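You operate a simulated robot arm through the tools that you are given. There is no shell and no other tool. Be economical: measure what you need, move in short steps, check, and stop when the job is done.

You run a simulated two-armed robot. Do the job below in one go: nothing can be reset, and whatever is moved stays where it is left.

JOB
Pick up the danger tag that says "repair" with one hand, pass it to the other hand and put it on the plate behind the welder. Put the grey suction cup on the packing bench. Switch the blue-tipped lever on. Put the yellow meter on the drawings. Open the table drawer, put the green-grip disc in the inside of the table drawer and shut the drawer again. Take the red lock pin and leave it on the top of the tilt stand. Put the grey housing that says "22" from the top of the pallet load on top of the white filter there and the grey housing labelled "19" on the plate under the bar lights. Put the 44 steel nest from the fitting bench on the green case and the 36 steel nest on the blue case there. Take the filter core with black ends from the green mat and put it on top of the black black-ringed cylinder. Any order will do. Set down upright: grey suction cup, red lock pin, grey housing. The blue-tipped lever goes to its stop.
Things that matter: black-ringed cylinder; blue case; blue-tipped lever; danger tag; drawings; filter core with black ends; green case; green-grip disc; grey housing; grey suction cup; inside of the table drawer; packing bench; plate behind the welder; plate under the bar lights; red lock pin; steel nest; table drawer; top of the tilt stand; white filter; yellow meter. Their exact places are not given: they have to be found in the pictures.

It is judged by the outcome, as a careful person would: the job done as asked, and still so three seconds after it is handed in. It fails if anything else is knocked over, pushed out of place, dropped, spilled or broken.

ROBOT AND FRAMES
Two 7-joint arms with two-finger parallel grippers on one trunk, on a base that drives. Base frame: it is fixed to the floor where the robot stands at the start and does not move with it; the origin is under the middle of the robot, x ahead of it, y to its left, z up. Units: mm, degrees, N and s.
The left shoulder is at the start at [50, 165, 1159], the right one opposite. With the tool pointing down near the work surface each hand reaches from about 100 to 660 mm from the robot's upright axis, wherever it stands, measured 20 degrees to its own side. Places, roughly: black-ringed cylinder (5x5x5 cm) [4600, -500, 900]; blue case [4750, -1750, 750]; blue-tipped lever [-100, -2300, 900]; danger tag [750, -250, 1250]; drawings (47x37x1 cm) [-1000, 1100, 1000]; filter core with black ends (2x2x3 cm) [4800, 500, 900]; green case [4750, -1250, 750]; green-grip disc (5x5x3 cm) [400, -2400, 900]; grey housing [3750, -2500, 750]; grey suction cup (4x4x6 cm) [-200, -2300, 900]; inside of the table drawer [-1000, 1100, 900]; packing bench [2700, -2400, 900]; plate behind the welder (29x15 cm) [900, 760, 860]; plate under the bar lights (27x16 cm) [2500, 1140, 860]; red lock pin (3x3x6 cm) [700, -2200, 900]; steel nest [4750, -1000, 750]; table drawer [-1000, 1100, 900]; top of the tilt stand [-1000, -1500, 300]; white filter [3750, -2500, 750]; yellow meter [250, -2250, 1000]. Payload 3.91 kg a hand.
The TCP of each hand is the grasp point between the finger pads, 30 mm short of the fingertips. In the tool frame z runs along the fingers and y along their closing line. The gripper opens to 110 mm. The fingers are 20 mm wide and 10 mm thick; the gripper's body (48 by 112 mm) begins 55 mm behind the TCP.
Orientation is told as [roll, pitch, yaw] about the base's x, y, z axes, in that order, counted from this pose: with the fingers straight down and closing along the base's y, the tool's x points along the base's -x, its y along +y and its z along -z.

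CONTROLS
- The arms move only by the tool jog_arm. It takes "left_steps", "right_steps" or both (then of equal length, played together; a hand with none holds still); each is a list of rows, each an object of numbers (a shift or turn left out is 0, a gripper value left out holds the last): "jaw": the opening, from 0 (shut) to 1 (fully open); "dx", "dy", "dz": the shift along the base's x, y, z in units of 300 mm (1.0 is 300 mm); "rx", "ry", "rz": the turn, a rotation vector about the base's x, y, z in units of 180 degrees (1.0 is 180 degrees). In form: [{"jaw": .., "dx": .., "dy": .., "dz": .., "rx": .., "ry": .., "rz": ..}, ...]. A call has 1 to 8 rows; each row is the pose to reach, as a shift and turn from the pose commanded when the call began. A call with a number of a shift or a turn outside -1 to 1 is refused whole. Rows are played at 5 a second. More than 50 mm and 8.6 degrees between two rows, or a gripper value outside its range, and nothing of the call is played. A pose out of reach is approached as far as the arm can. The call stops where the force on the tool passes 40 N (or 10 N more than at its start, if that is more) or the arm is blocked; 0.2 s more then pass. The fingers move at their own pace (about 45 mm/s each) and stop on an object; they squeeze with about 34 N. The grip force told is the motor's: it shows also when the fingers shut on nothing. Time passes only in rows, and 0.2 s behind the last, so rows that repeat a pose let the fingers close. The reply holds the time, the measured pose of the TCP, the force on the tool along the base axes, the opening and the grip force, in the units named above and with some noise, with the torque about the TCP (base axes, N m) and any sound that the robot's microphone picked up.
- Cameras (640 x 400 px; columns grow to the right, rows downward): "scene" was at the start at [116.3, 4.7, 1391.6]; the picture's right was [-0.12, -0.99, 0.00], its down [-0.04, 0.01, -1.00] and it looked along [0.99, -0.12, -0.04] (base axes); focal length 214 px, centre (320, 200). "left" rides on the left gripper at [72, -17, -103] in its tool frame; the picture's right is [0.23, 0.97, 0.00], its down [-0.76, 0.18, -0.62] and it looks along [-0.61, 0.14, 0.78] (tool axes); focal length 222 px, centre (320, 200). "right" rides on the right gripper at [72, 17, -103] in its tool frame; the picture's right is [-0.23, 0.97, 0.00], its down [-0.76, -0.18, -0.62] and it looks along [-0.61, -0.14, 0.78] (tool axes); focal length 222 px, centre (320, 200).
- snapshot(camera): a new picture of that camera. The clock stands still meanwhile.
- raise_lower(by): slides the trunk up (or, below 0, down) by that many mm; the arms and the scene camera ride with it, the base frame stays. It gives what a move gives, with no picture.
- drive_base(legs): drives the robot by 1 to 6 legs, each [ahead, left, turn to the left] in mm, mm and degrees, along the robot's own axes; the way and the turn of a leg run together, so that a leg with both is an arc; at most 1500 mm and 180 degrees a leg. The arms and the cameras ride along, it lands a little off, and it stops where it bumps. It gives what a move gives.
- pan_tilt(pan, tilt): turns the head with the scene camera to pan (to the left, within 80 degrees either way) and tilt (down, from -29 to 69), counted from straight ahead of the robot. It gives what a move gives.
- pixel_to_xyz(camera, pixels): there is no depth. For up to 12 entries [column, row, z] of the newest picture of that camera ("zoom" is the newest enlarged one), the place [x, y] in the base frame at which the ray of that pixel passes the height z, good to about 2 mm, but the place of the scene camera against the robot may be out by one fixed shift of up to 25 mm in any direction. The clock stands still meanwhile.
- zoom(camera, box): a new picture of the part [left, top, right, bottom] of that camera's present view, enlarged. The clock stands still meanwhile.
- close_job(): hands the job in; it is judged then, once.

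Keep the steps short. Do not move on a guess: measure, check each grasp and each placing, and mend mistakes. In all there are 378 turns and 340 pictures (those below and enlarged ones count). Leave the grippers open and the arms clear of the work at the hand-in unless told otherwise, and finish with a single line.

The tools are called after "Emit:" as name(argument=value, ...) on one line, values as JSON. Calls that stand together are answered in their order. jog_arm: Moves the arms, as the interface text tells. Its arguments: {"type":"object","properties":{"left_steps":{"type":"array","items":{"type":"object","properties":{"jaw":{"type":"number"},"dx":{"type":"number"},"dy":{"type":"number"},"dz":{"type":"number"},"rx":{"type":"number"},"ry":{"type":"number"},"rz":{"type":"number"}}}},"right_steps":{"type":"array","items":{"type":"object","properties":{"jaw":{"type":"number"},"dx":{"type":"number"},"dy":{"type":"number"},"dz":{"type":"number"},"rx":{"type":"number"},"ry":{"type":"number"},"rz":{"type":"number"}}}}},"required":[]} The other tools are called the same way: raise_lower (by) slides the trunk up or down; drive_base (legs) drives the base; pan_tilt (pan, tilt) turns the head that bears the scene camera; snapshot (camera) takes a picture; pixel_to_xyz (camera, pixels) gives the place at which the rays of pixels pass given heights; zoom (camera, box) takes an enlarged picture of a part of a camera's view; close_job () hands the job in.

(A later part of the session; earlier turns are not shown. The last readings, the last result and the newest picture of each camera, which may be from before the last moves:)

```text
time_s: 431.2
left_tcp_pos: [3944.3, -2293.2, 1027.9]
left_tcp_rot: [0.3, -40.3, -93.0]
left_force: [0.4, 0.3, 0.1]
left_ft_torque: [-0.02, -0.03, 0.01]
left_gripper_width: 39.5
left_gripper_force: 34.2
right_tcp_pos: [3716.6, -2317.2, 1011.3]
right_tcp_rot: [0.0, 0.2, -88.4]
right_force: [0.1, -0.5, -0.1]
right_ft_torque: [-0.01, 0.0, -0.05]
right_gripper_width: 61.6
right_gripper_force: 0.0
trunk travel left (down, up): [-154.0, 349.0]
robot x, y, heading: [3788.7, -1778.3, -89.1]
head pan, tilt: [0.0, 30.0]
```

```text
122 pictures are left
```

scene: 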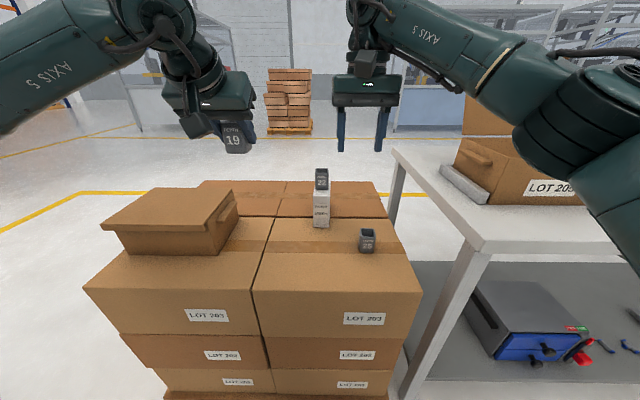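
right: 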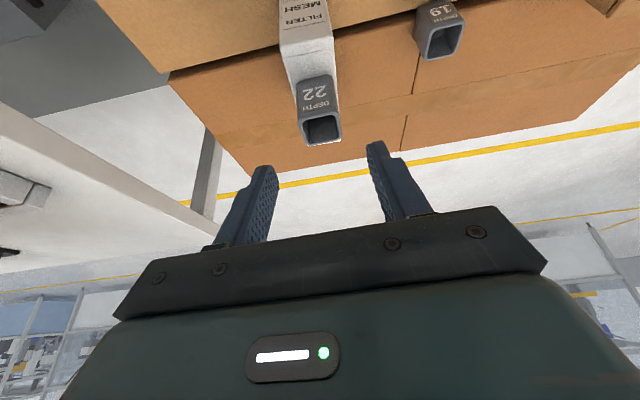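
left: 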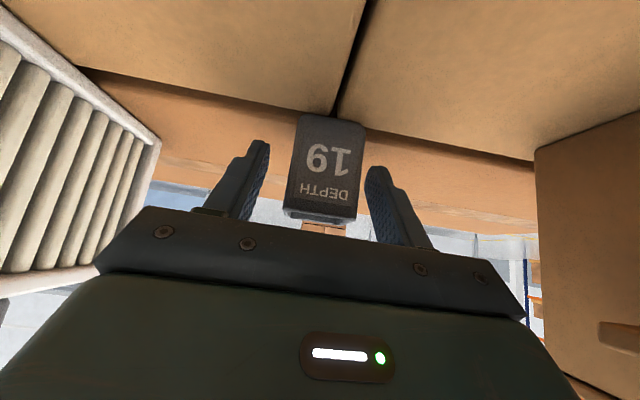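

19 is held upright. Now to the fitting bench: back off, turn to heading 0 and look.

Emit:
drive_base(legs=[[-400, 0, 0], [0, 0, 89]])

Emit:
pan_tilt(pan=0, tilt=28)

Emit:
snapshot(camera="scene")

```text
time_s: 437.4
left_tcp_pos: [4300.0, -1242.6, 1025.6]
left_tcp_rot: [0.3, -40.4, -4.7]
left_force: [-0.3, -0.5, -1.0]
left_ft_torque: [0.02, 0.03, 0.02]
left_gripper_width: 39.7
left_gripper_force: 34.2
right_tcp_pos: [4316.0, -1472.8, 1011.9]
right_tcp_rot: [0.0, 0.1, -0.1]
right_force: [1.1, 0.6, -0.4]
right_ft_torque: [-0.02, 0.01, -0.01]
right_gripper_width: 61.4
right_gripper_force: 0.1
trunk travel left (down, up): [-154.0, 349.0]
robot x, y, heading: [3783.1, -1387.9, -0.9]
head pan, tilt: [0.0, 30.0]
```

```text
time_s: 438.0
left_tcp_pos: [4299.7, -1242.5, 1026.9]
left_tcp_rot: [0.4, -40.3, -4.7]
left_force: [-0.2, -0.4, 0.2]
left_ft_torque: [0.0, -0.02, 0.01]
left_gripper_width: 39.2
left_gripper_force: 33.9
right_tcp_pos: [4315.8, -1474.4, 1010.4]
right_tcp_rot: [-0.1, 0.1, -0.2]
right_force: [0.2, 0.1, 0.5]
right_ft_torque: [-0.01, 0.0, 0.0]
right_gripper_width: 61.7
right_gripper_force: 0.1
trunk travel left (down, up): [-154.0, 349.0]
robot x, y, heading: [3783.2, -1388.1, -1.0]
head pan, tilt: [0.0, 28.0]
```

```text
121 pictures are left
```

scene: 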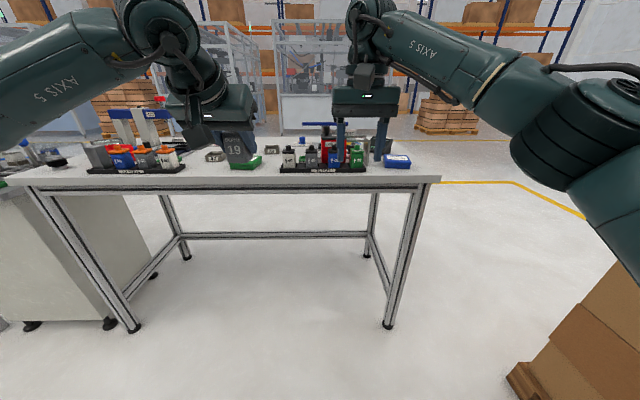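

Emit:
raise_lower(by=250)

Emit:
pan_tilt(pan=0, tilt=35)

Emit:
snapshot(camera="scene")

Emit:
zoom(camera="scene", box=[20, 130, 460, 260])

```text
time_s: 440.6
left_tcp_pos: [4299.2, -1244.2, 1275.7]
left_tcp_rot: [0.3, -40.2, -4.7]
left_force: [1.0, 0.2, -0.6]
left_ft_torque: [-0.02, 0.01, 0.0]
left_gripper_width: 39.2
left_gripper_force: 33.7
right_tcp_pos: [4316.8, -1473.5, 1261.5]
right_tcp_rot: [0.1, 0.1, -0.2]
right_force: [0.2, -0.1, -0.5]
right_ft_torque: [-0.01, -0.03, -0.01]
right_gripper_width: 62.0
right_gripper_force: 0.1
trunk travel left (down, up): [-404.0, 99.0]
robot x, y, heading: [3784.0, -1388.1, -0.8]
head pan, tilt: [0.0, 28.0]
```

```text
time_s: 441.3
left_tcp_pos: [4300.1, -1243.4, 1276.1]
left_tcp_rot: [0.3, -40.3, -4.7]
left_force: [-0.4, 0.5, -1.4]
left_ft_torque: [0.0, -0.01, -0.01]
left_gripper_width: 39.5
left_gripper_force: 34.0
right_tcp_pos: [4315.0, -1473.6, 1261.7]
right_tcp_rot: [-0.1, 0.1, -0.2]
right_force: [0.4, 0.0, -0.5]
right_ft_torque: [0.04, 0.0, -0.01]
right_gripper_width: 61.7
right_gripper_force: 0.0
trunk travel left (down, up): [-404.0, 99.0]
robot x, y, heading: [3780.2, -1383.3, -0.9]
head pan, tilt: [0.0, 35.0]
```

```text
120 pictures are left
```

scene: 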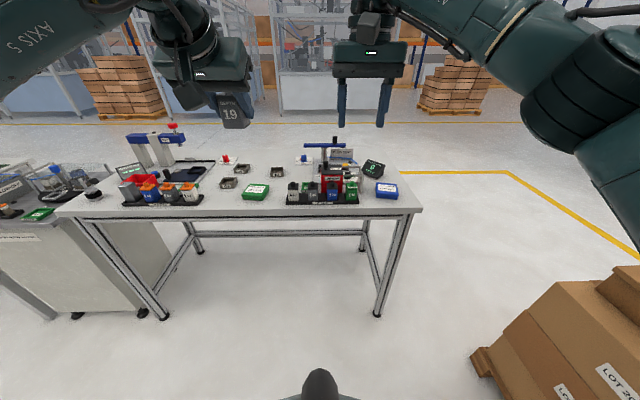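

```text
1.45 times, centred on (240, 195) of scene
```

zoom: 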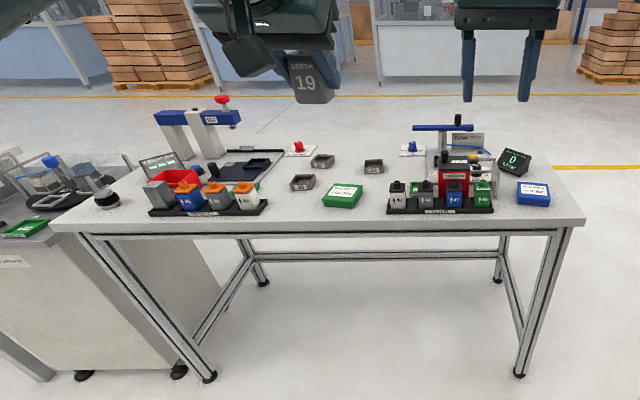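

Emit:
pixel_to_xyz(camera="scene", pixels=[[256, 190, 770], [387, 189, 770], [228, 183, 755], [241, 168, 755], [277, 171, 755], [60, 213, 740], [415, 211, 740], [160, 315, 0], [378, 315, 0]])

Emit:
zoom(camera="scene", box=[205, 145, 305, 210])

```text
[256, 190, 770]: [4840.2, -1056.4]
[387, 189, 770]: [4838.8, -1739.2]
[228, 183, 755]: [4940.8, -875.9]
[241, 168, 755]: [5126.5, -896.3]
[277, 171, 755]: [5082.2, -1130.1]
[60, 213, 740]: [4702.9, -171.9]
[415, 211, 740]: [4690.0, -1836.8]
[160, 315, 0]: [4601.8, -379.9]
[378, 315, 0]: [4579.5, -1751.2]
```

```text
6.15 times, centred on (255, 178) of scene
```

zoom: 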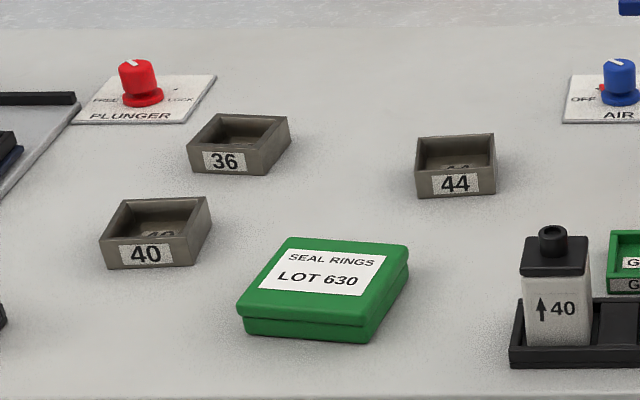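

Nests "36" and "44" and the cases are visible. I'll drive nearer; the base can go under the open table. First sideways, then ahead in two steps.

Emit:
drive_base(legs=[[0, 270, 1], [420, 0, 0]])

Emit:
snapshot(camera="scene")

Emit:
snapshot(camera="right")

```text
time_s: 446.5
left_tcp_pos: [4730.4, -967.6, 1277.0]
left_tcp_rot: [0.3, -40.2, -4.1]
left_force: [0.5, 0.2, -0.9]
left_ft_torque: [0.0, 0.05, 0.01]
left_gripper_width: 39.6
left_gripper_force: 34.3
right_tcp_pos: [4748.6, -1198.5, 1262.1]
right_tcp_rot: [0.0, 0.1, 0.3]
right_force: [-0.5, 0.2, -0.6]
right_ft_torque: [0.04, 0.0, 0.01]
right_gripper_width: 61.6
right_gripper_force: 0.0
trunk travel left (down, up): [-404.0, 99.0]
robot x, y, heading: [4215.2, -1114.8, -0.4]
head pan, tilt: [0.0, 35.0]
```

```text
117 pictures are left
```

scene: 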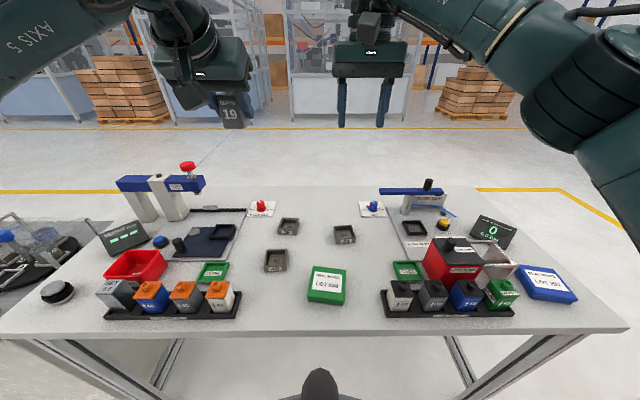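

```text
116 pictures are left
```

right: 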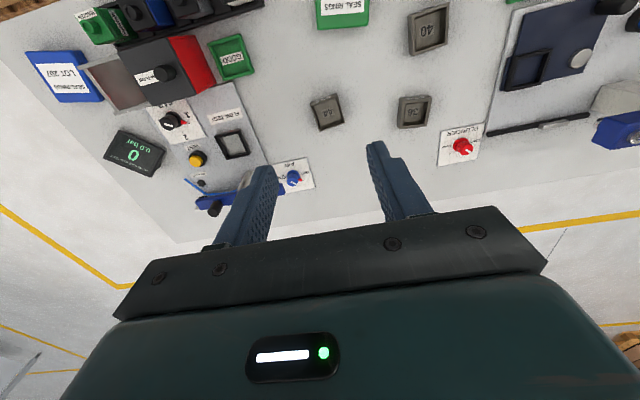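

Emit:
pixel_to_xyz(camera="right", pixels=[[327, 112, 850], [413, 110, 850], [342, 12, 850], [60, 75, 850], [327, 112, 800], [413, 110, 800], [342, 12, 800], [60, 75, 800], [430, 28, 850]])

Emit:
raise_lower(by=-200)

Emit:
snapshot(camera="right")

```text
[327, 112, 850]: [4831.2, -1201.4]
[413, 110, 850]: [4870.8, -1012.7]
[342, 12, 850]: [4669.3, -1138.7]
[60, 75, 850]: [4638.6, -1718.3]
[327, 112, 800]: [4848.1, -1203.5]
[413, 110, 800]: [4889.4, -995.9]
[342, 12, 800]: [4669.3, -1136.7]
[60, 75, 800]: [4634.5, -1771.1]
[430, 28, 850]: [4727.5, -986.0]
```

```text
time_s: 448.7
left_tcp_pos: [4730.6, -966.5, 1076.5]
left_tcp_rot: [0.2, -40.3, -4.2]
left_force: [0.7, 0.1, -0.4]
left_ft_torque: [0.01, -0.02, 0.01]
left_gripper_width: 39.9
left_gripper_force: 33.2
right_tcp_pos: [4746.9, -1198.3, 1062.3]
right_tcp_rot: [0.0, 0.2, 0.3]
right_force: [-0.2, 0.0, -0.2]
right_ft_torque: [0.01, 0.01, -0.02]
right_gripper_width: 61.5
right_gripper_force: 0.1
trunk travel left (down, up): [-204.0, 299.0]
robot x, y, heading: [4215.0, -1115.7, -0.8]
head pan, tilt: [0.0, 35.0]
```

```text
115 pictures are left
```

right: 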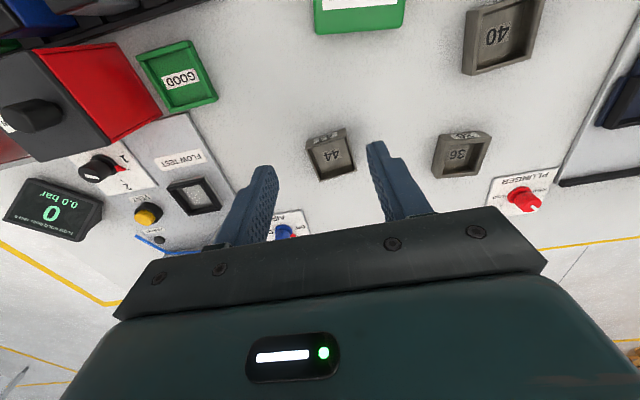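

Emit:
zoom(camera="right", box=[290, 110, 500, 200])

Emit:
pixel_to_xyz(camera="right", pixels=[[331, 157, 850], [331, 157, 830], [331, 157, 810], [462, 156, 850], [462, 156, 830], [360, 10, 850], [360, 28, 850], [360, 28, 830]])

```text
3.05 times, centred on (395, 155) of right
```

zoom: 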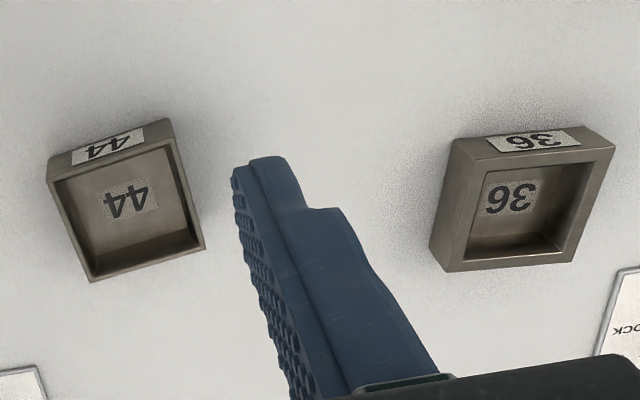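

```text
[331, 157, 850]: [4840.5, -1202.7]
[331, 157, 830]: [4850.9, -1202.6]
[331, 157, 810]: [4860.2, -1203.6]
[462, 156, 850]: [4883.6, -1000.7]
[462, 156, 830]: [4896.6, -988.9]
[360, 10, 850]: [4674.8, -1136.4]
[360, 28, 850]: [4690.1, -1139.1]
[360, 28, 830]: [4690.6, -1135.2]
```

Emit:
pixel_to_xyz(camera="zoom", pixels=[[55, 182, 898], [170, 147, 898], [205, 247, 898], [92, 282, 898], [490, 157, 898], [613, 147, 898], [577, 262, 898], [467, 270, 898], [47, 165, 878], [160, 120, 878]])

```text
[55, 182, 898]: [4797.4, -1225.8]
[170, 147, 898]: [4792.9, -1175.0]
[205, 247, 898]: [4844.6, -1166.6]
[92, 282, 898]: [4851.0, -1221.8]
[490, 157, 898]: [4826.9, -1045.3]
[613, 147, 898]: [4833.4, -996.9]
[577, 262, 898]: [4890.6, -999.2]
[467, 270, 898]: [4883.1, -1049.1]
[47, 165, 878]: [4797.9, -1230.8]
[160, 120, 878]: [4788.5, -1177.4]
```

Nest 44: centre (4821,-1197), yaw ≈ +4.5°, z 878–898. Nest 36: centre (4858,-1022), yaw ≈ −5°. I'll grasp 44 with the right hand.

Emit:
jog_arm(right_steps=[{"dx": 0.1, "dz": -0.08, "jaw": 0.7, "rz": 0.025}, {"dx": 0.2, "dz": -0.18, "rz": 0.025}, {"dx": 0.25, "dz": -0.3, "rz": 0.025}, {"dx": 0.25, "dz": -0.4, "rz": 0.025}])

Emit:
snapshot(camera="right")

```text
time_s: 449.7
left_tcp_pos: [4732.1, -967.0, 1078.1]
left_tcp_rot: [0.3, -40.3, -4.2]
left_force: [0.0, 0.4, -1.2]
left_ft_torque: [-0.04, -0.01, -0.01]
left_gripper_width: 40.0
left_gripper_force: 34.1
right_tcp_pos: [4824.3, -1197.9, 941.3]
right_tcp_rot: [-0.1, 0.2, 4.9]
right_force: [-0.6, -0.3, 0.0]
right_ft_torque: [0.01, 0.03, -0.01]
right_gripper_width: 77.1
right_gripper_force: 0.0
trunk travel left (down, up): [-204.0, 299.0]
robot x, y, heading: [4210.9, -1114.0, -0.7]
head pan, tilt: [0.0, 35.0]
```

```text
113 pictures are left
```

right: 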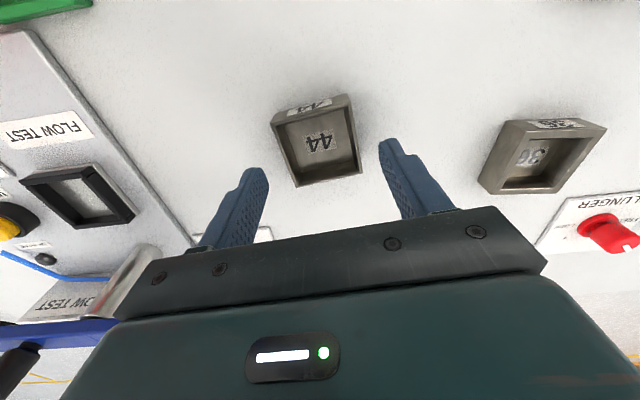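

Emit:
pixel_to_xyz(camera="right", pixels=[[279, 126, 898], [349, 105, 898], [360, 172, 898], [297, 186, 898], [318, 146, 898]])

Emit:
jog_arm(right_steps=[{"dx": -0.007, "dz": -0.05}, {"dx": -0.01, "dz": -0.1}])

Emit:
snapshot(camera="right")

```text
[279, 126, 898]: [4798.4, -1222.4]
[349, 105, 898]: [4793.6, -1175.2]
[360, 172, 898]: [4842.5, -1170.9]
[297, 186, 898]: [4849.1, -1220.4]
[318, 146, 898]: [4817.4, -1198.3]
```

```text
time_s: 450.3
left_tcp_pos: [4730.3, -966.9, 1076.3]
left_tcp_rot: [0.3, -40.3, -4.2]
left_force: [0.7, 0.2, -0.6]
left_ft_torque: [0.04, 0.02, 0.04]
left_gripper_width: 39.7
left_gripper_force: 34.6
right_tcp_pos: [4819.3, -1197.3, 912.3]
right_tcp_rot: [0.1, 0.1, 4.7]
right_force: [0.3, 0.3, -0.1]
right_ft_torque: [0.01, -0.01, 0.02]
right_gripper_width: 77.1
right_gripper_force: 0.0
trunk travel left (down, up): [-204.0, 299.0]
robot x, y, heading: [4216.4, -1115.9, -0.3]
head pan, tilt: [0.0, 35.0]
```

```text
112 pictures are left
```

right: 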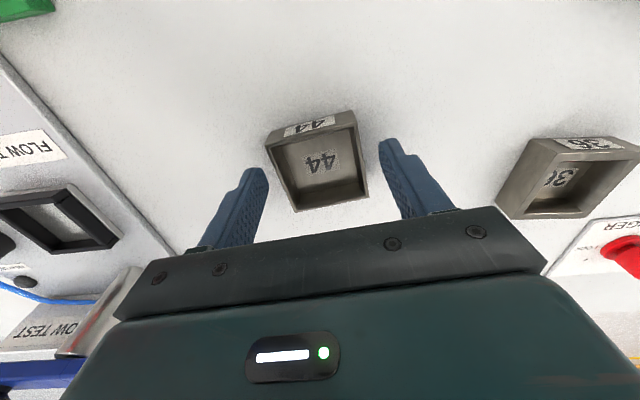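

Emit:
jog_arm(right_steps=[{"dz": -0.01}, {"dz": -0.01, "jaw": 0.3}, {"dz": -0.01, "jaw": 0.3}, {"dz": -0.01, "jaw": 0.3}, {"dz": 0.03, "jaw": 0.3}, {"dz": 0.15}, {"dz": 0.3}])

Emit:
snapshot(camera="right")

```text
time_s: 451.9
left_tcp_pos: [4731.0, -967.2, 1077.3]
left_tcp_rot: [0.4, -40.3, -4.2]
left_force: [0.3, 0.7, -1.5]
left_ft_torque: [0.0, 0.03, 0.03]
left_gripper_width: 39.5
left_gripper_force: 33.7
right_tcp_pos: [4817.0, -1194.9, 1002.4]
right_tcp_rot: [0.0, 0.2, 4.9]
right_force: [0.2, -0.1, -2.3]
right_ft_torque: [-0.02, 0.0, 0.01]
right_gripper_width: 59.8
right_gripper_force: 33.8
right hand out of reach, approached as far as the arm can: row 7
trunk travel left (down, up): [-204.0, 299.0]
robot x, y, heading: [4214.4, -1114.3, -0.6]
head pan, tilt: [0.0, 35.0]
```

```text
111 pictures are left
```

right: 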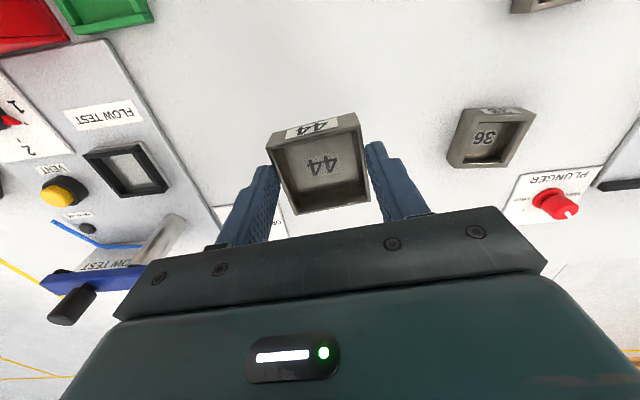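

Emit:
jog_arm(right_steps=[{"dx": -0.14, "dy": 0.05, "dz": 0.03}, {"dx": -0.28, "dy": 0.1, "dz": 0.06}, {"dx": -0.42, "dy": 0.14, "dz": 0.08}, {"dx": -0.56, "dy": 0.18, "dz": 0.08}, {"dx": -0.66, "dy": 0.18, "dz": 0.08}])

Emit:
snapshot(camera="right")

```text
time_s: 453.1
left_tcp_pos: [4730.7, -967.9, 1077.1]
left_tcp_rot: [0.4, -40.2, -4.2]
left_force: [0.5, 0.4, -0.6]
left_ft_torque: [-0.01, 0.02, 0.02]
left_gripper_width: 39.9
left_gripper_force: 34.0
right_tcp_pos: [4618.1, -1142.6, 1024.1]
right_tcp_rot: [0.2, 0.1, 4.7]
right_force: [-0.5, 0.0, -3.0]
right_ft_torque: [0.02, 0.04, 0.01]
right_gripper_width: 59.6
right_gripper_force: 33.8
trunk travel left (down, up): [-204.0, 299.0]
robot x, y, heading: [4214.3, -1114.7, -0.5]
head pan, tilt: [0.0, 35.0]
```

```text
110 pictures are left
```

right: 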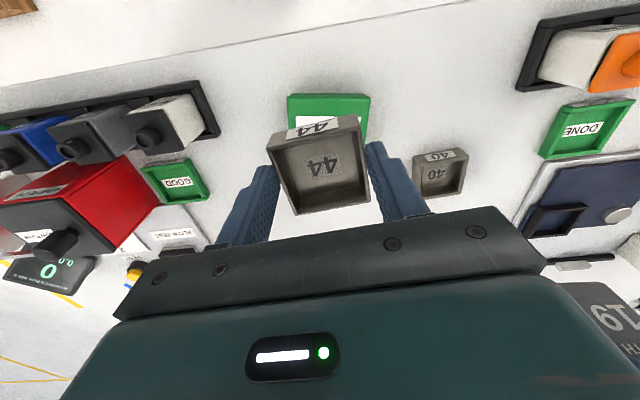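

Emit:
pixel_to_xyz(camera="right", pixels=[[288, 97, 905], [370, 98, 905], [366, 140, 905], [288, 97, 900], [370, 98, 915]])

Emit:
zoom(camera="right", box=[260, 70, 400, 170])

```text
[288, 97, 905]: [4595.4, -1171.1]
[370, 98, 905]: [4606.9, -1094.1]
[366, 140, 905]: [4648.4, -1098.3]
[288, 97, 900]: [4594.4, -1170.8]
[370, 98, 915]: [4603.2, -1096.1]
```

```text
4.00 times, centred on (330, 120) of right
```

zoom: 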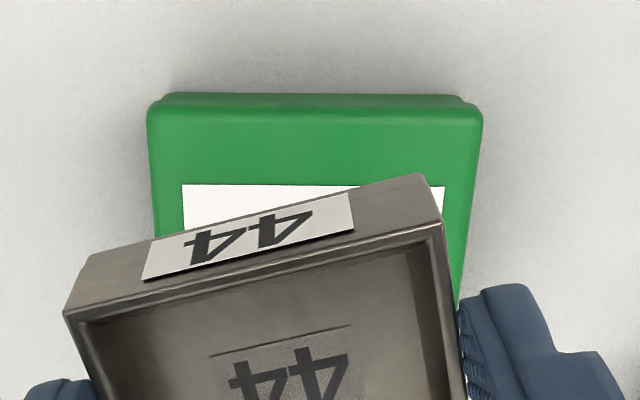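

Emit:
jog_arm(right_steps=[{"dx": 0.06, "dy": 0.01, "dz": -0.06, "rz": -0.04}, {"dx": 0.085, "dy": 0.015, "dz": -0.16, "rz": -0.074}, {"dx": 0.085, "dy": 0.015, "dz": -0.25, "rz": -0.074}])

Emit:
jog_arm(right_steps=[{"dz": -0.01}, {"dz": -0.02}])

Emit:
snapshot(camera="right")

```text
time_s: 453.9
left_tcp_pos: [4729.4, -966.7, 1076.7]
left_tcp_rot: [0.3, -40.3, -4.3]
left_force: [-0.5, -1.0, -1.1]
left_ft_torque: [-0.03, 0.0, -0.01]
left_gripper_width: 39.4
left_gripper_force: 34.3
right_tcp_pos: [4643.8, -1138.4, 950.9]
right_tcp_rot: [0.1, 0.1, -8.6]
right_force: [-0.2, 1.2, -3.2]
right_ft_torque: [-0.01, 0.01, -0.01]
right_gripper_width: 59.6
right_gripper_force: 34.3
trunk travel left (down, up): [-204.0, 299.0]
robot x, y, heading: [4208.8, -1114.4, -0.4]
head pan, tilt: [0.0, 35.0]
```

```text
time_s: 454.5
left_tcp_pos: [4730.8, -966.1, 1075.5]
left_tcp_rot: [0.3, -40.3, -4.2]
left_force: [0.6, 0.2, 0.2]
left_ft_torque: [-0.02, -0.01, 0.0]
left_gripper_width: 39.8
left_gripper_force: 33.9
right_tcp_pos: [4645.8, -1139.3, 945.8]
right_tcp_rot: [0.0, 0.1, -8.7]
right_force: [-0.7, 0.4, -3.7]
right_ft_torque: [0.0, 0.06, 0.0]
right_gripper_width: 59.5
right_gripper_force: 33.5
trunk travel left (down, up): [-204.0, 299.0]
robot x, y, heading: [4213.5, -1116.4, -0.4]
head pan, tilt: [0.0, 35.0]
```

```text
108 pictures are left
```

right: 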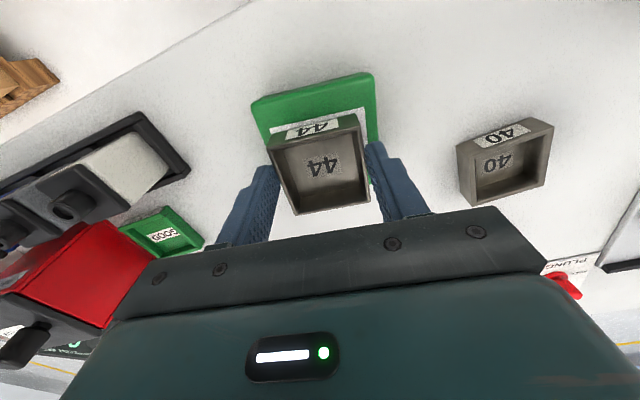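

Emit:
jog_arm(right_steps=[{"dz": -0.01}, {"dz": -0.02}])

Emit:
jog_arm(right_steps=[{"dz": -0.008}, {"dz": -0.016}])

Emit:
jog_arm(right_steps=[{"dz": -0.006}, {"dz": -0.012}])

```text
time_s: 455.1
left_tcp_pos: [4730.5, -967.8, 1077.2]
left_tcp_rot: [0.2, -40.3, -4.2]
left_force: [-0.2, 0.5, -0.3]
left_ft_torque: [0.02, -0.01, 0.02]
left_gripper_width: 39.4
left_gripper_force: 33.8
right_tcp_pos: [4645.0, -1139.6, 938.8]
right_tcp_rot: [0.0, 0.1, -8.6]
right_force: [0.3, -0.4, -2.6]
right_ft_torque: [-0.01, -0.01, -0.04]
right_gripper_width: 59.4
right_gripper_force: 33.9
trunk travel left (down, up): [-204.0, 299.0]
robot x, y, heading: [4212.1, -1114.7, -0.6]
head pan, tilt: [0.0, 35.0]
```

```text
time_s: 455.7
left_tcp_pos: [4730.6, -966.9, 1077.6]
left_tcp_rot: [0.4, -40.4, -4.3]
left_force: [0.4, -0.1, -0.8]
left_ft_torque: [0.03, -0.01, 0.01]
left_gripper_width: 39.7
left_gripper_force: 33.3
right_tcp_pos: [4644.8, -1140.4, 935.8]
right_tcp_rot: [0.1, 0.0, -8.6]
right_force: [4.0, -2.1, 12.8]
right_ft_torque: [-0.37, 0.06, 0.09]
right_gripper_width: 60.0
right_gripper_force: 34.6
trunk travel left (down, up): [-204.0, 299.0]
robot x, y, heading: [4214.5, -1119.5, -0.3]
head pan, tilt: [0.0, 35.0]
```

```text
time_s: 456.3
left_tcp_pos: [4728.5, -967.6, 1077.9]
left_tcp_rot: [0.3, -40.5, -4.3]
left_force: [0.6, -1.0, 0.3]
left_ft_torque: [0.02, 0.02, 0.0]
left_gripper_width: 39.2
left_gripper_force: 34.3
right_tcp_pos: [4644.6, -1140.5, 931.9]
right_tcp_rot: [0.3, -0.1, -8.6]
right_force: [1.9, -4.8, 28.8]
right_ft_torque: [-0.24, -0.06, -0.12]
right_gripper_width: 60.0
right_gripper_force: 33.7
trunk travel left (down, up): [-204.0, 299.0]
robot x, y, heading: [4212.2, -1118.4, -0.6]
head pan, tilt: [0.0, 35.0]
```

Contact. Ease up 2 mm, release, rise and check.

Emit:
jog_arm(right_steps=[{"dz": 0.007}, {"dz": 0.007, "jaw": 0.58}, {"dz": 0.007, "jaw": 0.66}, {"dz": 0.007, "jaw": 0.72}, {"dz": 0.1}, {"dz": 0.25}, {"dz": 0.38, "dx": -0.05}])

Emit:
snapshot(camera="right")

```text
time_s: 457.9
left_tcp_pos: [4730.3, -967.7, 1076.4]
left_tcp_rot: [0.3, -40.4, -4.3]
left_force: [-0.8, -0.8, -0.8]
left_ft_torque: [0.01, 0.0, 0.04]
left_gripper_width: 39.4
left_gripper_force: 33.7
right_tcp_pos: [4630.4, -1137.5, 1046.6]
right_tcp_rot: [0.0, 0.1, -8.5]
right_force: [-0.7, -0.2, 0.1]
right_ft_torque: [0.03, -0.01, 0.02]
right_gripper_width: 79.1
right_gripper_force: 0.0
trunk travel left (down, up): [-204.0, 299.0]
robot x, y, heading: [4213.6, -1115.5, -0.7]
head pan, tilt: [0.0, 35.0]
```

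```text
107 pictures are left
```

right: 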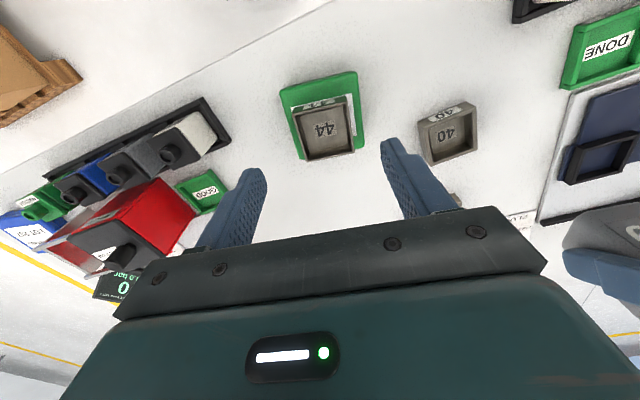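

Nest 44 sits on the green case. Now nest 36: move the left hand aside and approach with the right.

Emit:
jog_arm(left_steps=[{"dy": 0.1, "dz": 0.05}, {"dy": 0.2, "dz": 0.1}, {"dy": 0.3, "dz": 0.15}, {"dy": 0.4, "dz": 0.2}, {"dy": 0.45, "dz": 0.2}, {"dy": 0.45, "dz": 0.2}, {"dy": 0.45, "dz": 0.2}], right_steps=[{"dx": 0.05, "dy": 0.03}, {"dx": 0.15, "dy": 0.08, "rz": 0.02}, {"dx": 0.28, "dy": 0.16, "rz": 0.02}, {"dx": 0.42, "dy": 0.23, "rz": 0.02}, {"dx": 0.56, "dy": 0.3, "dz": -0.05, "rz": 0.02}, {"dx": 0.69, "dy": 0.36, "dz": -0.12, "rz": 0.02}, {"dx": 0.75, "dy": 0.385, "dz": -0.26, "rz": 0.02}])

Emit:
snapshot(camera="right")

```text
time_s: 459.5
left_tcp_pos: [4729.6, -833.0, 1135.5]
left_tcp_rot: [0.3, -40.3, -4.3]
left_force: [0.1, -0.2, -0.6]
left_ft_torque: [0.04, -0.04, 0.01]
left_gripper_width: 39.5
left_gripper_force: 33.9
right_tcp_pos: [4769.7, -1056.0, 967.2]
right_tcp_rot: [0.1, 0.1, -5.0]
right_force: [-0.2, 0.8, -0.3]
right_ft_torque: [0.02, -0.02, 0.01]
right_gripper_width: 79.1
right_gripper_force: 0.0
right hand out of reach, approached as far as the arm can: row 4, 5, 6, 7
trunk travel left (down, up): [-204.0, 299.0]
robot x, y, heading: [4211.7, -1117.3, -0.6]
head pan, tilt: [0.0, 35.0]
```

```text
106 pictures are left
```

right: 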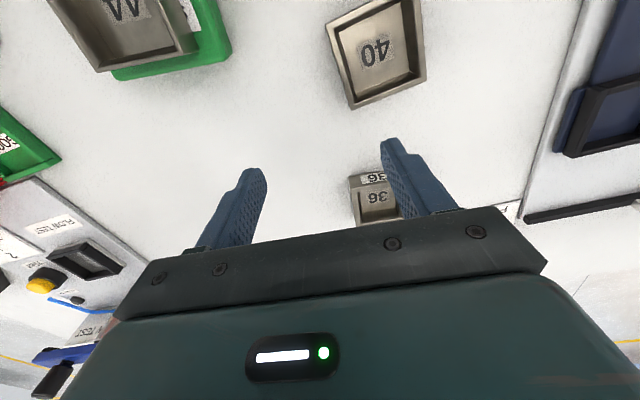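

Emit:
drive_base(legs=[[80, 60, 0]])

Emit:
jog_arm(right_steps=[{"dx": -0.03, "dy": -0.05, "dz": 0.05}, {"dx": -0.03, "dy": -0.08, "dz": 0.1}])

Emit:
snapshot(camera="right")

```text
time_s: 460.7
left_tcp_pos: [4811.0, -775.5, 1135.8]
left_tcp_rot: [0.3, -40.2, -4.4]
left_force: [0.0, 0.0, -0.8]
left_ft_torque: [0.01, 0.03, -0.02]
left_gripper_width: 39.6
left_gripper_force: 33.9
right_tcp_pos: [4849.5, -998.2, 967.1]
right_tcp_rot: [-0.1, 0.1, -5.0]
right_force: [0.6, -0.7, -0.5]
right_ft_torque: [-0.02, 0.01, -0.03]
right_gripper_width: 79.4
right_gripper_force: 0.1
trunk travel left (down, up): [-204.0, 299.0]
robot x, y, heading: [4295.6, -1060.8, -0.4]
head pan, tilt: [0.0, 35.0]
```

```text
time_s: 461.3
left_tcp_pos: [4811.3, -776.2, 1135.3]
left_tcp_rot: [0.3, -40.3, -4.3]
left_force: [-0.3, 0.3, -0.9]
left_ft_torque: [0.0, -0.07, -0.01]
left_gripper_width: 39.4
left_gripper_force: 34.1
right_tcp_pos: [4841.0, -1022.3, 997.9]
right_tcp_rot: [0.0, 0.1, -5.0]
right_force: [-0.5, -0.4, 0.2]
right_ft_torque: [0.0, -0.03, 0.0]
right_gripper_width: 78.8
right_gripper_force: 0.1
trunk travel left (down, up): [-204.0, 299.0]
robot x, y, heading: [4297.2, -1058.1, -0.5]
head pan, tilt: [0.0, 35.0]
```

```text
105 pictures are left
```

right: 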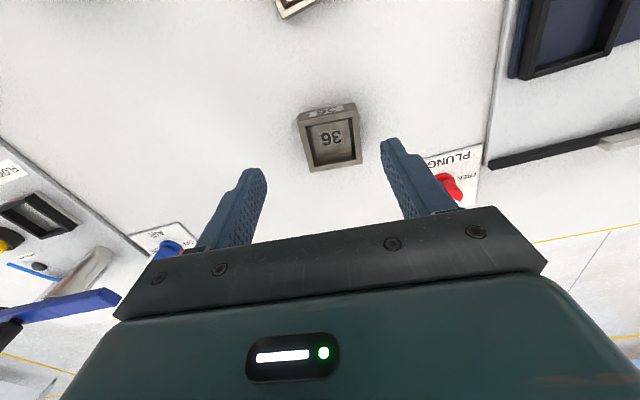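

Emit:
pixel_to_xyz(camera="right", pixels=[[299, 119, 898], [356, 109, 898], [361, 162, 898], [309, 171, 898]])

```text
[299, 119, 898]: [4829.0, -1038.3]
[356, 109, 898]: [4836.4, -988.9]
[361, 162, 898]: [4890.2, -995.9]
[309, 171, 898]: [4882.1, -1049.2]
```

Emit:
jog_arm(right_steps=[{"dx": 0.06, "dy": 0.013, "dz": -0.08, "rz": -0.02}, {"dx": 0.06, "dy": 0.013, "dz": -0.2, "rz": -0.02}, {"dx": 0.06, "dy": 0.013, "dz": -0.295, "rz": -0.02}, {"dx": 0.06, "dy": 0.013, "dz": -0.295, "rz": -0.02}])

Emit:
snapshot(camera="right")

```text
time_s: 462.3
left_tcp_pos: [4810.4, -775.5, 1136.1]
left_tcp_rot: [0.3, -40.3, -4.3]
left_force: [0.0, -0.2, -0.4]
left_ft_torque: [0.02, 0.0, 0.02]
left_gripper_width: 39.7
left_gripper_force: 34.0
right_tcp_pos: [4859.4, -1019.3, 909.5]
right_tcp_rot: [0.1, 0.1, -8.7]
right_force: [-0.1, 0.2, -1.1]
right_ft_torque: [0.04, 0.0, 0.03]
right_gripper_width: 79.3
right_gripper_force: 0.0
trunk travel left (down, up): [-204.0, 299.0]
robot x, y, heading: [4295.4, -1054.7, -0.9]
head pan, tilt: [0.0, 35.0]
```

```text
104 pictures are left
```

right: 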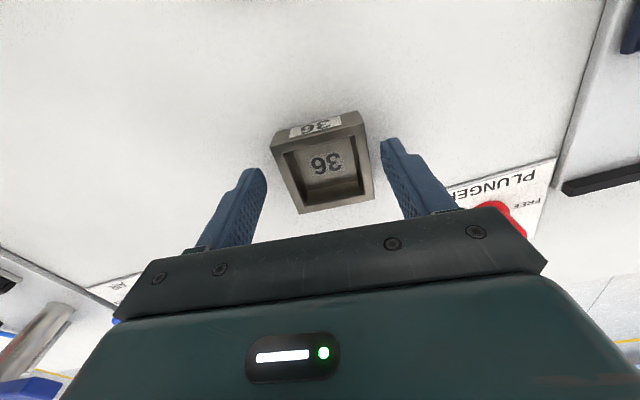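

Emit:
jog_arm(right_steps=[{"jaw": 0.3}, {"jaw": 0.3}, {"jaw": 0.3}, {"dz": 0.04, "jaw": 0.3}, {"dz": 0.15}, {"dz": 0.28}, {"dz": 0.38, "dx": -0.08}])

Emit:
snapshot(camera="right")

```text
time_s: 463.9
left_tcp_pos: [4810.9, -775.7, 1134.9]
left_tcp_rot: [0.3, -40.3, -4.2]
left_force: [0.0, 0.6, -0.4]
left_ft_torque: [-0.03, 0.02, 0.01]
left_gripper_width: 39.7
left_gripper_force: 33.5
right_tcp_pos: [4834.8, -1017.9, 1023.7]
right_tcp_rot: [0.0, 0.2, -8.6]
right_force: [0.1, -0.3, -3.5]
right_ft_torque: [-0.01, 0.02, -0.01]
right_gripper_width: 60.0
right_gripper_force: 34.2
right hand out of reach, approached as far as the arm can: row 6
trunk travel left (down, up): [-204.0, 299.0]
robot x, y, heading: [4291.6, -1057.9, -0.8]
head pan, tilt: [0.0, 35.0]
```

```text
103 pictures are left
```

right: 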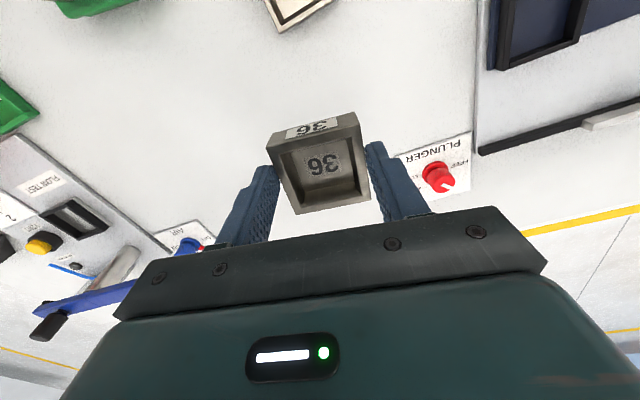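

Emit:
raise_lower(by=150)

Emit:
drive_base(legs=[[-150, 0, 0], [0, -270, 0]])

Emit:
jog_arm(right_steps=[{"dx": -0.08, "dy": -0.12}, {"dx": -0.16, "dy": -0.24}, {"dx": -0.24, "dy": -0.36}, {"dx": -0.32, "dy": -0.48}, {"dx": -0.4, "dy": -0.6}, {"dx": -0.45, "dy": -0.74}])

Emit:
snapshot(camera="right")

```text
time_s: 465.6
left_tcp_pos: [4811.6, -775.2, 1285.7]
left_tcp_rot: [0.2, -40.3, -4.3]
left_force: [-0.9, -0.1, 0.0]
left_ft_torque: [0.02, -0.01, -0.03]
left_gripper_width: 39.5
left_gripper_force: 34.4
right_tcp_pos: [4835.4, -1017.7, 1173.0]
right_tcp_rot: [0.0, 0.1, -8.5]
right_force: [-0.2, -0.4, -3.1]
right_ft_torque: [0.0, 0.04, -0.04]
right_gripper_width: 60.0
right_gripper_force: 34.0
trunk travel left (down, up): [-354.0, 149.0]
robot x, y, heading: [4294.6, -1057.1, -0.8]
head pan, tilt: [0.0, 35.0]
```

```text
time_s: 469.6
left_tcp_pos: [4657.6, -1048.3, 1284.8]
left_tcp_rot: [0.3, -40.3, -4.6]
left_force: [0.5, 0.3, -0.5]
left_ft_torque: [0.0, 0.0, 0.02]
left_gripper_width: 39.5
left_gripper_force: 34.1
right_tcp_pos: [4680.5, -1291.2, 1173.8]
right_tcp_rot: [-0.1, 0.1, -8.8]
right_force: [0.2, -0.9, -3.4]
right_ft_torque: [0.01, 0.07, 0.0]
right_gripper_width: 59.7
right_gripper_force: 33.9
trunk travel left (down, up): [-354.0, 149.0]
robot x, y, heading: [4140.3, -1326.1, -1.1]
head pan, tilt: [0.0, 35.0]
```

```text
time_s: 471.0
left_tcp_pos: [4656.7, -1050.3, 1286.4]
left_tcp_rot: [0.3, -40.4, -4.7]
left_force: [0.6, -0.5, -1.4]
left_ft_torque: [0.0, 0.02, 0.01]
left_gripper_width: 39.8
left_gripper_force: 33.8
right_tcp_pos: [4545.3, -1513.7, 1174.5]
right_tcp_rot: [0.1, 0.3, -8.9]
right_force: [-0.1, 0.3, -4.0]
right_ft_torque: [0.0, 0.04, 0.01]
right_gripper_width: 59.4
right_gripper_force: 33.6
trunk travel left (down, up): [-354.0, 149.0]
robot x, y, heading: [4139.4, -1323.5, -1.2]
head pan, tilt: [0.0, 35.0]
```

```text
102 pictures are left
```

right: 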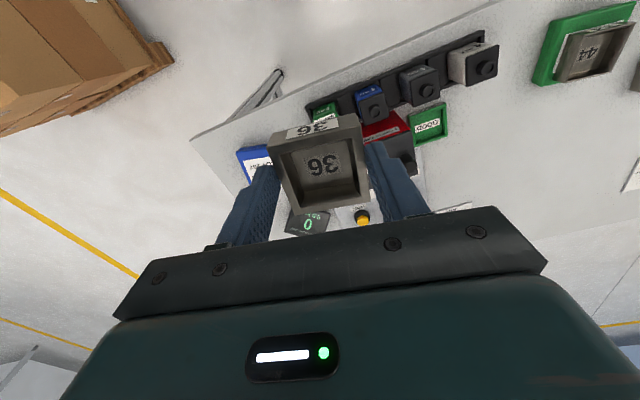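

Emit:
pixel_to_xyz(camera="right", pixels=[[238, 153, 905], [270, 147, 905], [252, 183, 905], [255, 165, 905], [193, 140, 880]])

Emit:
jog_arm(right_steps=[{"dx": -0.08, "dy": -0.12}, {"dx": -0.14, "dy": -0.26}, {"dx": -0.16, "dy": -0.4}, {"dx": -0.16, "dy": -0.52}])

Emit:
snapshot(camera="right")

```text
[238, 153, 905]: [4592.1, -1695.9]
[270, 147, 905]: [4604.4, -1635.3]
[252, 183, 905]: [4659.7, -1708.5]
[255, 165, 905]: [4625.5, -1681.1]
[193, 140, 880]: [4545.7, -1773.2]
```

```text
time_s: 472.0
left_tcp_pos: [4658.4, -1049.0, 1285.6]
left_tcp_rot: [0.4, -40.2, -4.7]
left_force: [0.2, -0.1, 0.4]
left_ft_torque: [0.0, 0.0, 0.02]
left_gripper_width: 39.8
left_gripper_force: 34.1
right_tcp_pos: [4496.9, -1668.4, 1174.8]
right_tcp_rot: [0.1, 0.0, -8.8]
right_force: [0.4, -0.6, -3.6]
right_ft_torque: [0.03, 0.03, -0.01]
right_gripper_width: 59.8
right_gripper_force: 34.0
trunk travel left (down, up): [-354.0, 149.0]
robot x, y, heading: [4138.1, -1324.3, -0.6]
head pan, tilt: [0.0, 35.0]
```

```text
101 pictures are left
```

right: 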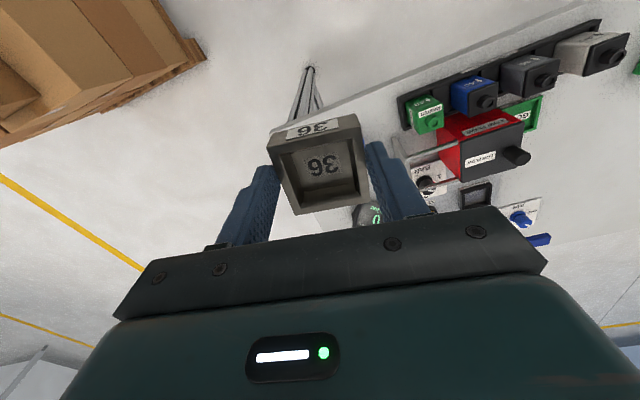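

Emit:
jog_arm(right_steps=[{"dy": 0.12, "dz": -0.08}, {"dy": 0.26, "dz": -0.16}, {"dy": 0.38, "dz": -0.24}])

Emit:
zoom(camera="right", box=[160, 80, 360, 220])

```text
time_s: 472.8
left_tcp_pos: [4658.1, -1048.0, 1285.0]
left_tcp_rot: [0.3, -40.2, -4.7]
left_force: [0.6, 0.1, -0.4]
left_ft_torque: [0.0, 0.02, 0.01]
left_gripper_width: 39.7
left_gripper_force: 34.2
right_tcp_pos: [4496.3, -1552.6, 1101.9]
right_tcp_rot: [0.1, 0.1, -9.0]
right_force: [0.6, 0.6, -3.3]
right_ft_torque: [0.01, 0.03, 0.01]
right_gripper_width: 59.6
right_gripper_force: 34.3
trunk travel left (down, up): [-354.0, 149.0]
robot x, y, heading: [4139.4, -1326.2, -1.0]
head pan, tilt: [0.0, 35.0]
```

```text
2.86 times, centred on (260, 150) of right
```

zoom: 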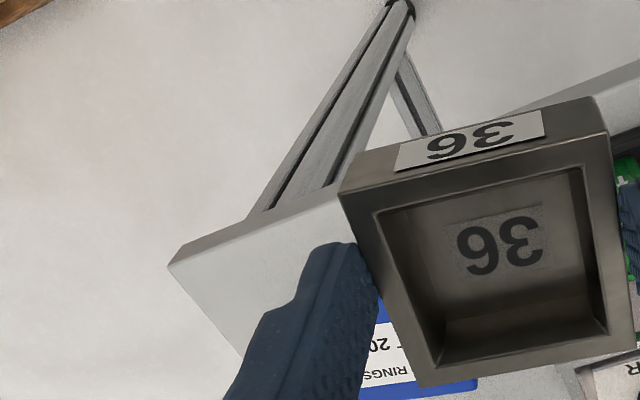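

Emit:
pan_tilt(pan=-15, tilt=45)

Emit:
snapshot(camera="scene")

```text
time_s: 473.5
left_tcp_pos: [4657.4, -1048.2, 1285.1]
left_tcp_rot: [0.3, -40.3, -4.6]
left_force: [-0.9, -0.1, -1.0]
left_ft_torque: [0.02, 0.04, -0.02]
left_gripper_width: 39.4
left_gripper_force: 33.9
right_tcp_pos: [4496.8, -1553.5, 1101.6]
right_tcp_rot: [0.0, 0.1, -9.0]
right_force: [0.5, -0.5, -3.6]
right_ft_torque: [0.02, 0.04, -0.02]
right_gripper_width: 59.6
right_gripper_force: 33.8
trunk travel left (down, up): [-354.0, 149.0]
robot x, y, heading: [4142.8, -1328.5, -0.9]
head pan, tilt: [-15.0, 45.0]
```

```text
99 pictures are left
```

scene: 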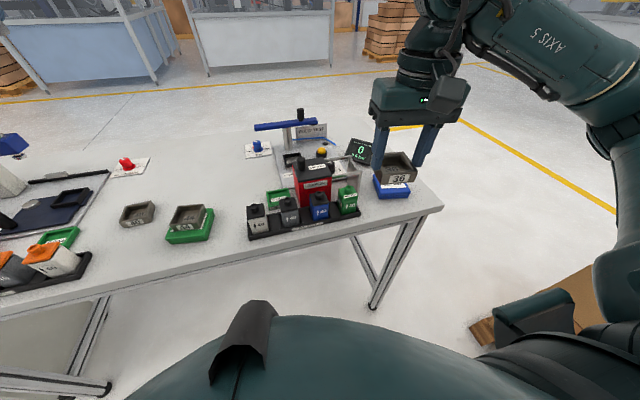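

Emit:
zoom(camera="scene", box=[350, 140, 450, 210])

Emit:
pixel_to_xyz(camera="zoom", pixels=[[178, 345, 903], [405, 330, 903], [405, 345, 880], [187, 368, 880]])

Emit:
zoom(camera="scene", box=[150, 190, 230, 250])

```text
5.71 times, centred on (400, 175) of scene
```

zoom: 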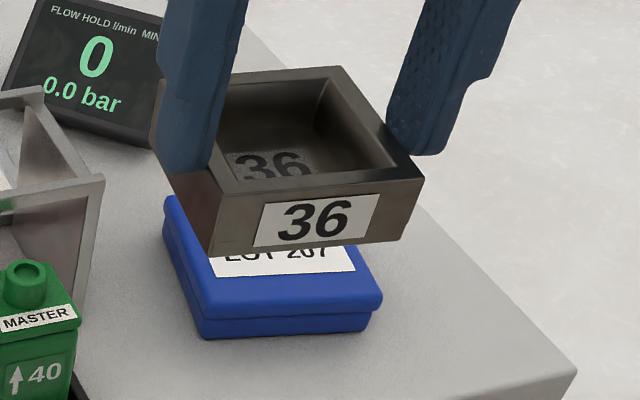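

```text
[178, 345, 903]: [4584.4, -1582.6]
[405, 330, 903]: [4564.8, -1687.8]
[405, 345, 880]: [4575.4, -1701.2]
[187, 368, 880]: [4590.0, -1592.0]
```

```text
6.67 times, centred on (190, 220) of scene
```

zoom: 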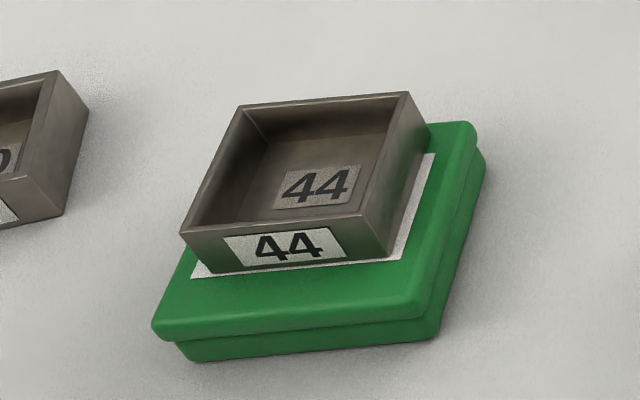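

Emit:
pixel_to_xyz(camera="scene", pixels=[[164.8, 238.7, 903], [205.7, 235, 903], [379, 194.6, 903], [411.1, 192.2, 903], [372.9, 175, 903]])

```text
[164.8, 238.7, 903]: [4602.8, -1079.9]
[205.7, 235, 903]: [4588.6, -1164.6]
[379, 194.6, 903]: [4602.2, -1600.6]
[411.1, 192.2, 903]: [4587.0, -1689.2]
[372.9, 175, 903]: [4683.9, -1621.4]
```

Blue case centre ≈ (4641,-1664), yaw ≈ −10°. Moving the nest over it and down.

Emit:
jog_arm(right_steps=[{"dx": 0.12, "dy": -0.08}, {"dx": 0.24, "dy": -0.16}, {"dx": 0.36, "dy": -0.25}, {"dx": 0.46, "dy": -0.34}, {"dx": 0.483, "dy": -0.37, "dz": -0.1}, {"dx": 0.483, "dy": -0.37, "dz": -0.26}, {"dx": 0.483, "dy": -0.37, "dz": -0.4}, {"dx": 0.483, "dy": -0.37, "dz": -0.5}])

Emit:
zoom(camera="scene", box=[350, 130, 450, 210])

Emit:
snapshot(camera="right")

```text
time_s: 475.3
left_tcp_pos: [4658.3, -1049.4, 1284.6]
left_tcp_rot: [0.3, -40.3, -4.6]
left_force: [-0.3, 0.9, -1.0]
left_ft_torque: [0.02, 0.01, -0.02]
left_gripper_width: 39.3
left_gripper_force: 34.3
right_tcp_pos: [4643.8, -1666.7, 952.0]
right_tcp_rot: [0.0, 0.1, -8.8]
right_force: [0.6, -0.3, -3.5]
right_ft_torque: [-0.01, 0.05, -0.04]
right_gripper_width: 59.6
right_gripper_force: 33.7
trunk travel left (down, up): [-354.0, 149.0]
robot x, y, heading: [4137.5, -1328.8, -0.8]
head pan, tilt: [-15.0, 45.0]
```

```text
5.00 times, centred on (400, 170) of scene
```

zoom: 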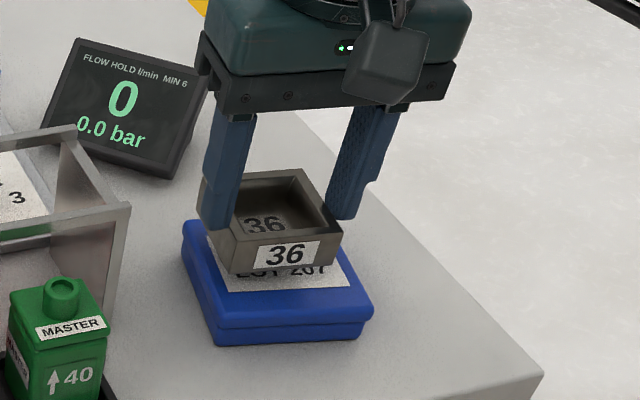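

```text
95 pictures are left
```

right: 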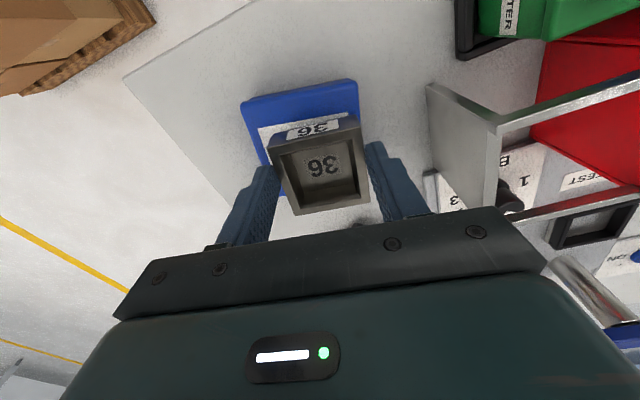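

Emit:
pixel_to_xyz(camera="right", pixels=[[242, 104, 903], [358, 84, 903], [250, 150, 903]])

```text
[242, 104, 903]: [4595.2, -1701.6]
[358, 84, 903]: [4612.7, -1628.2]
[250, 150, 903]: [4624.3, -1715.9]
```

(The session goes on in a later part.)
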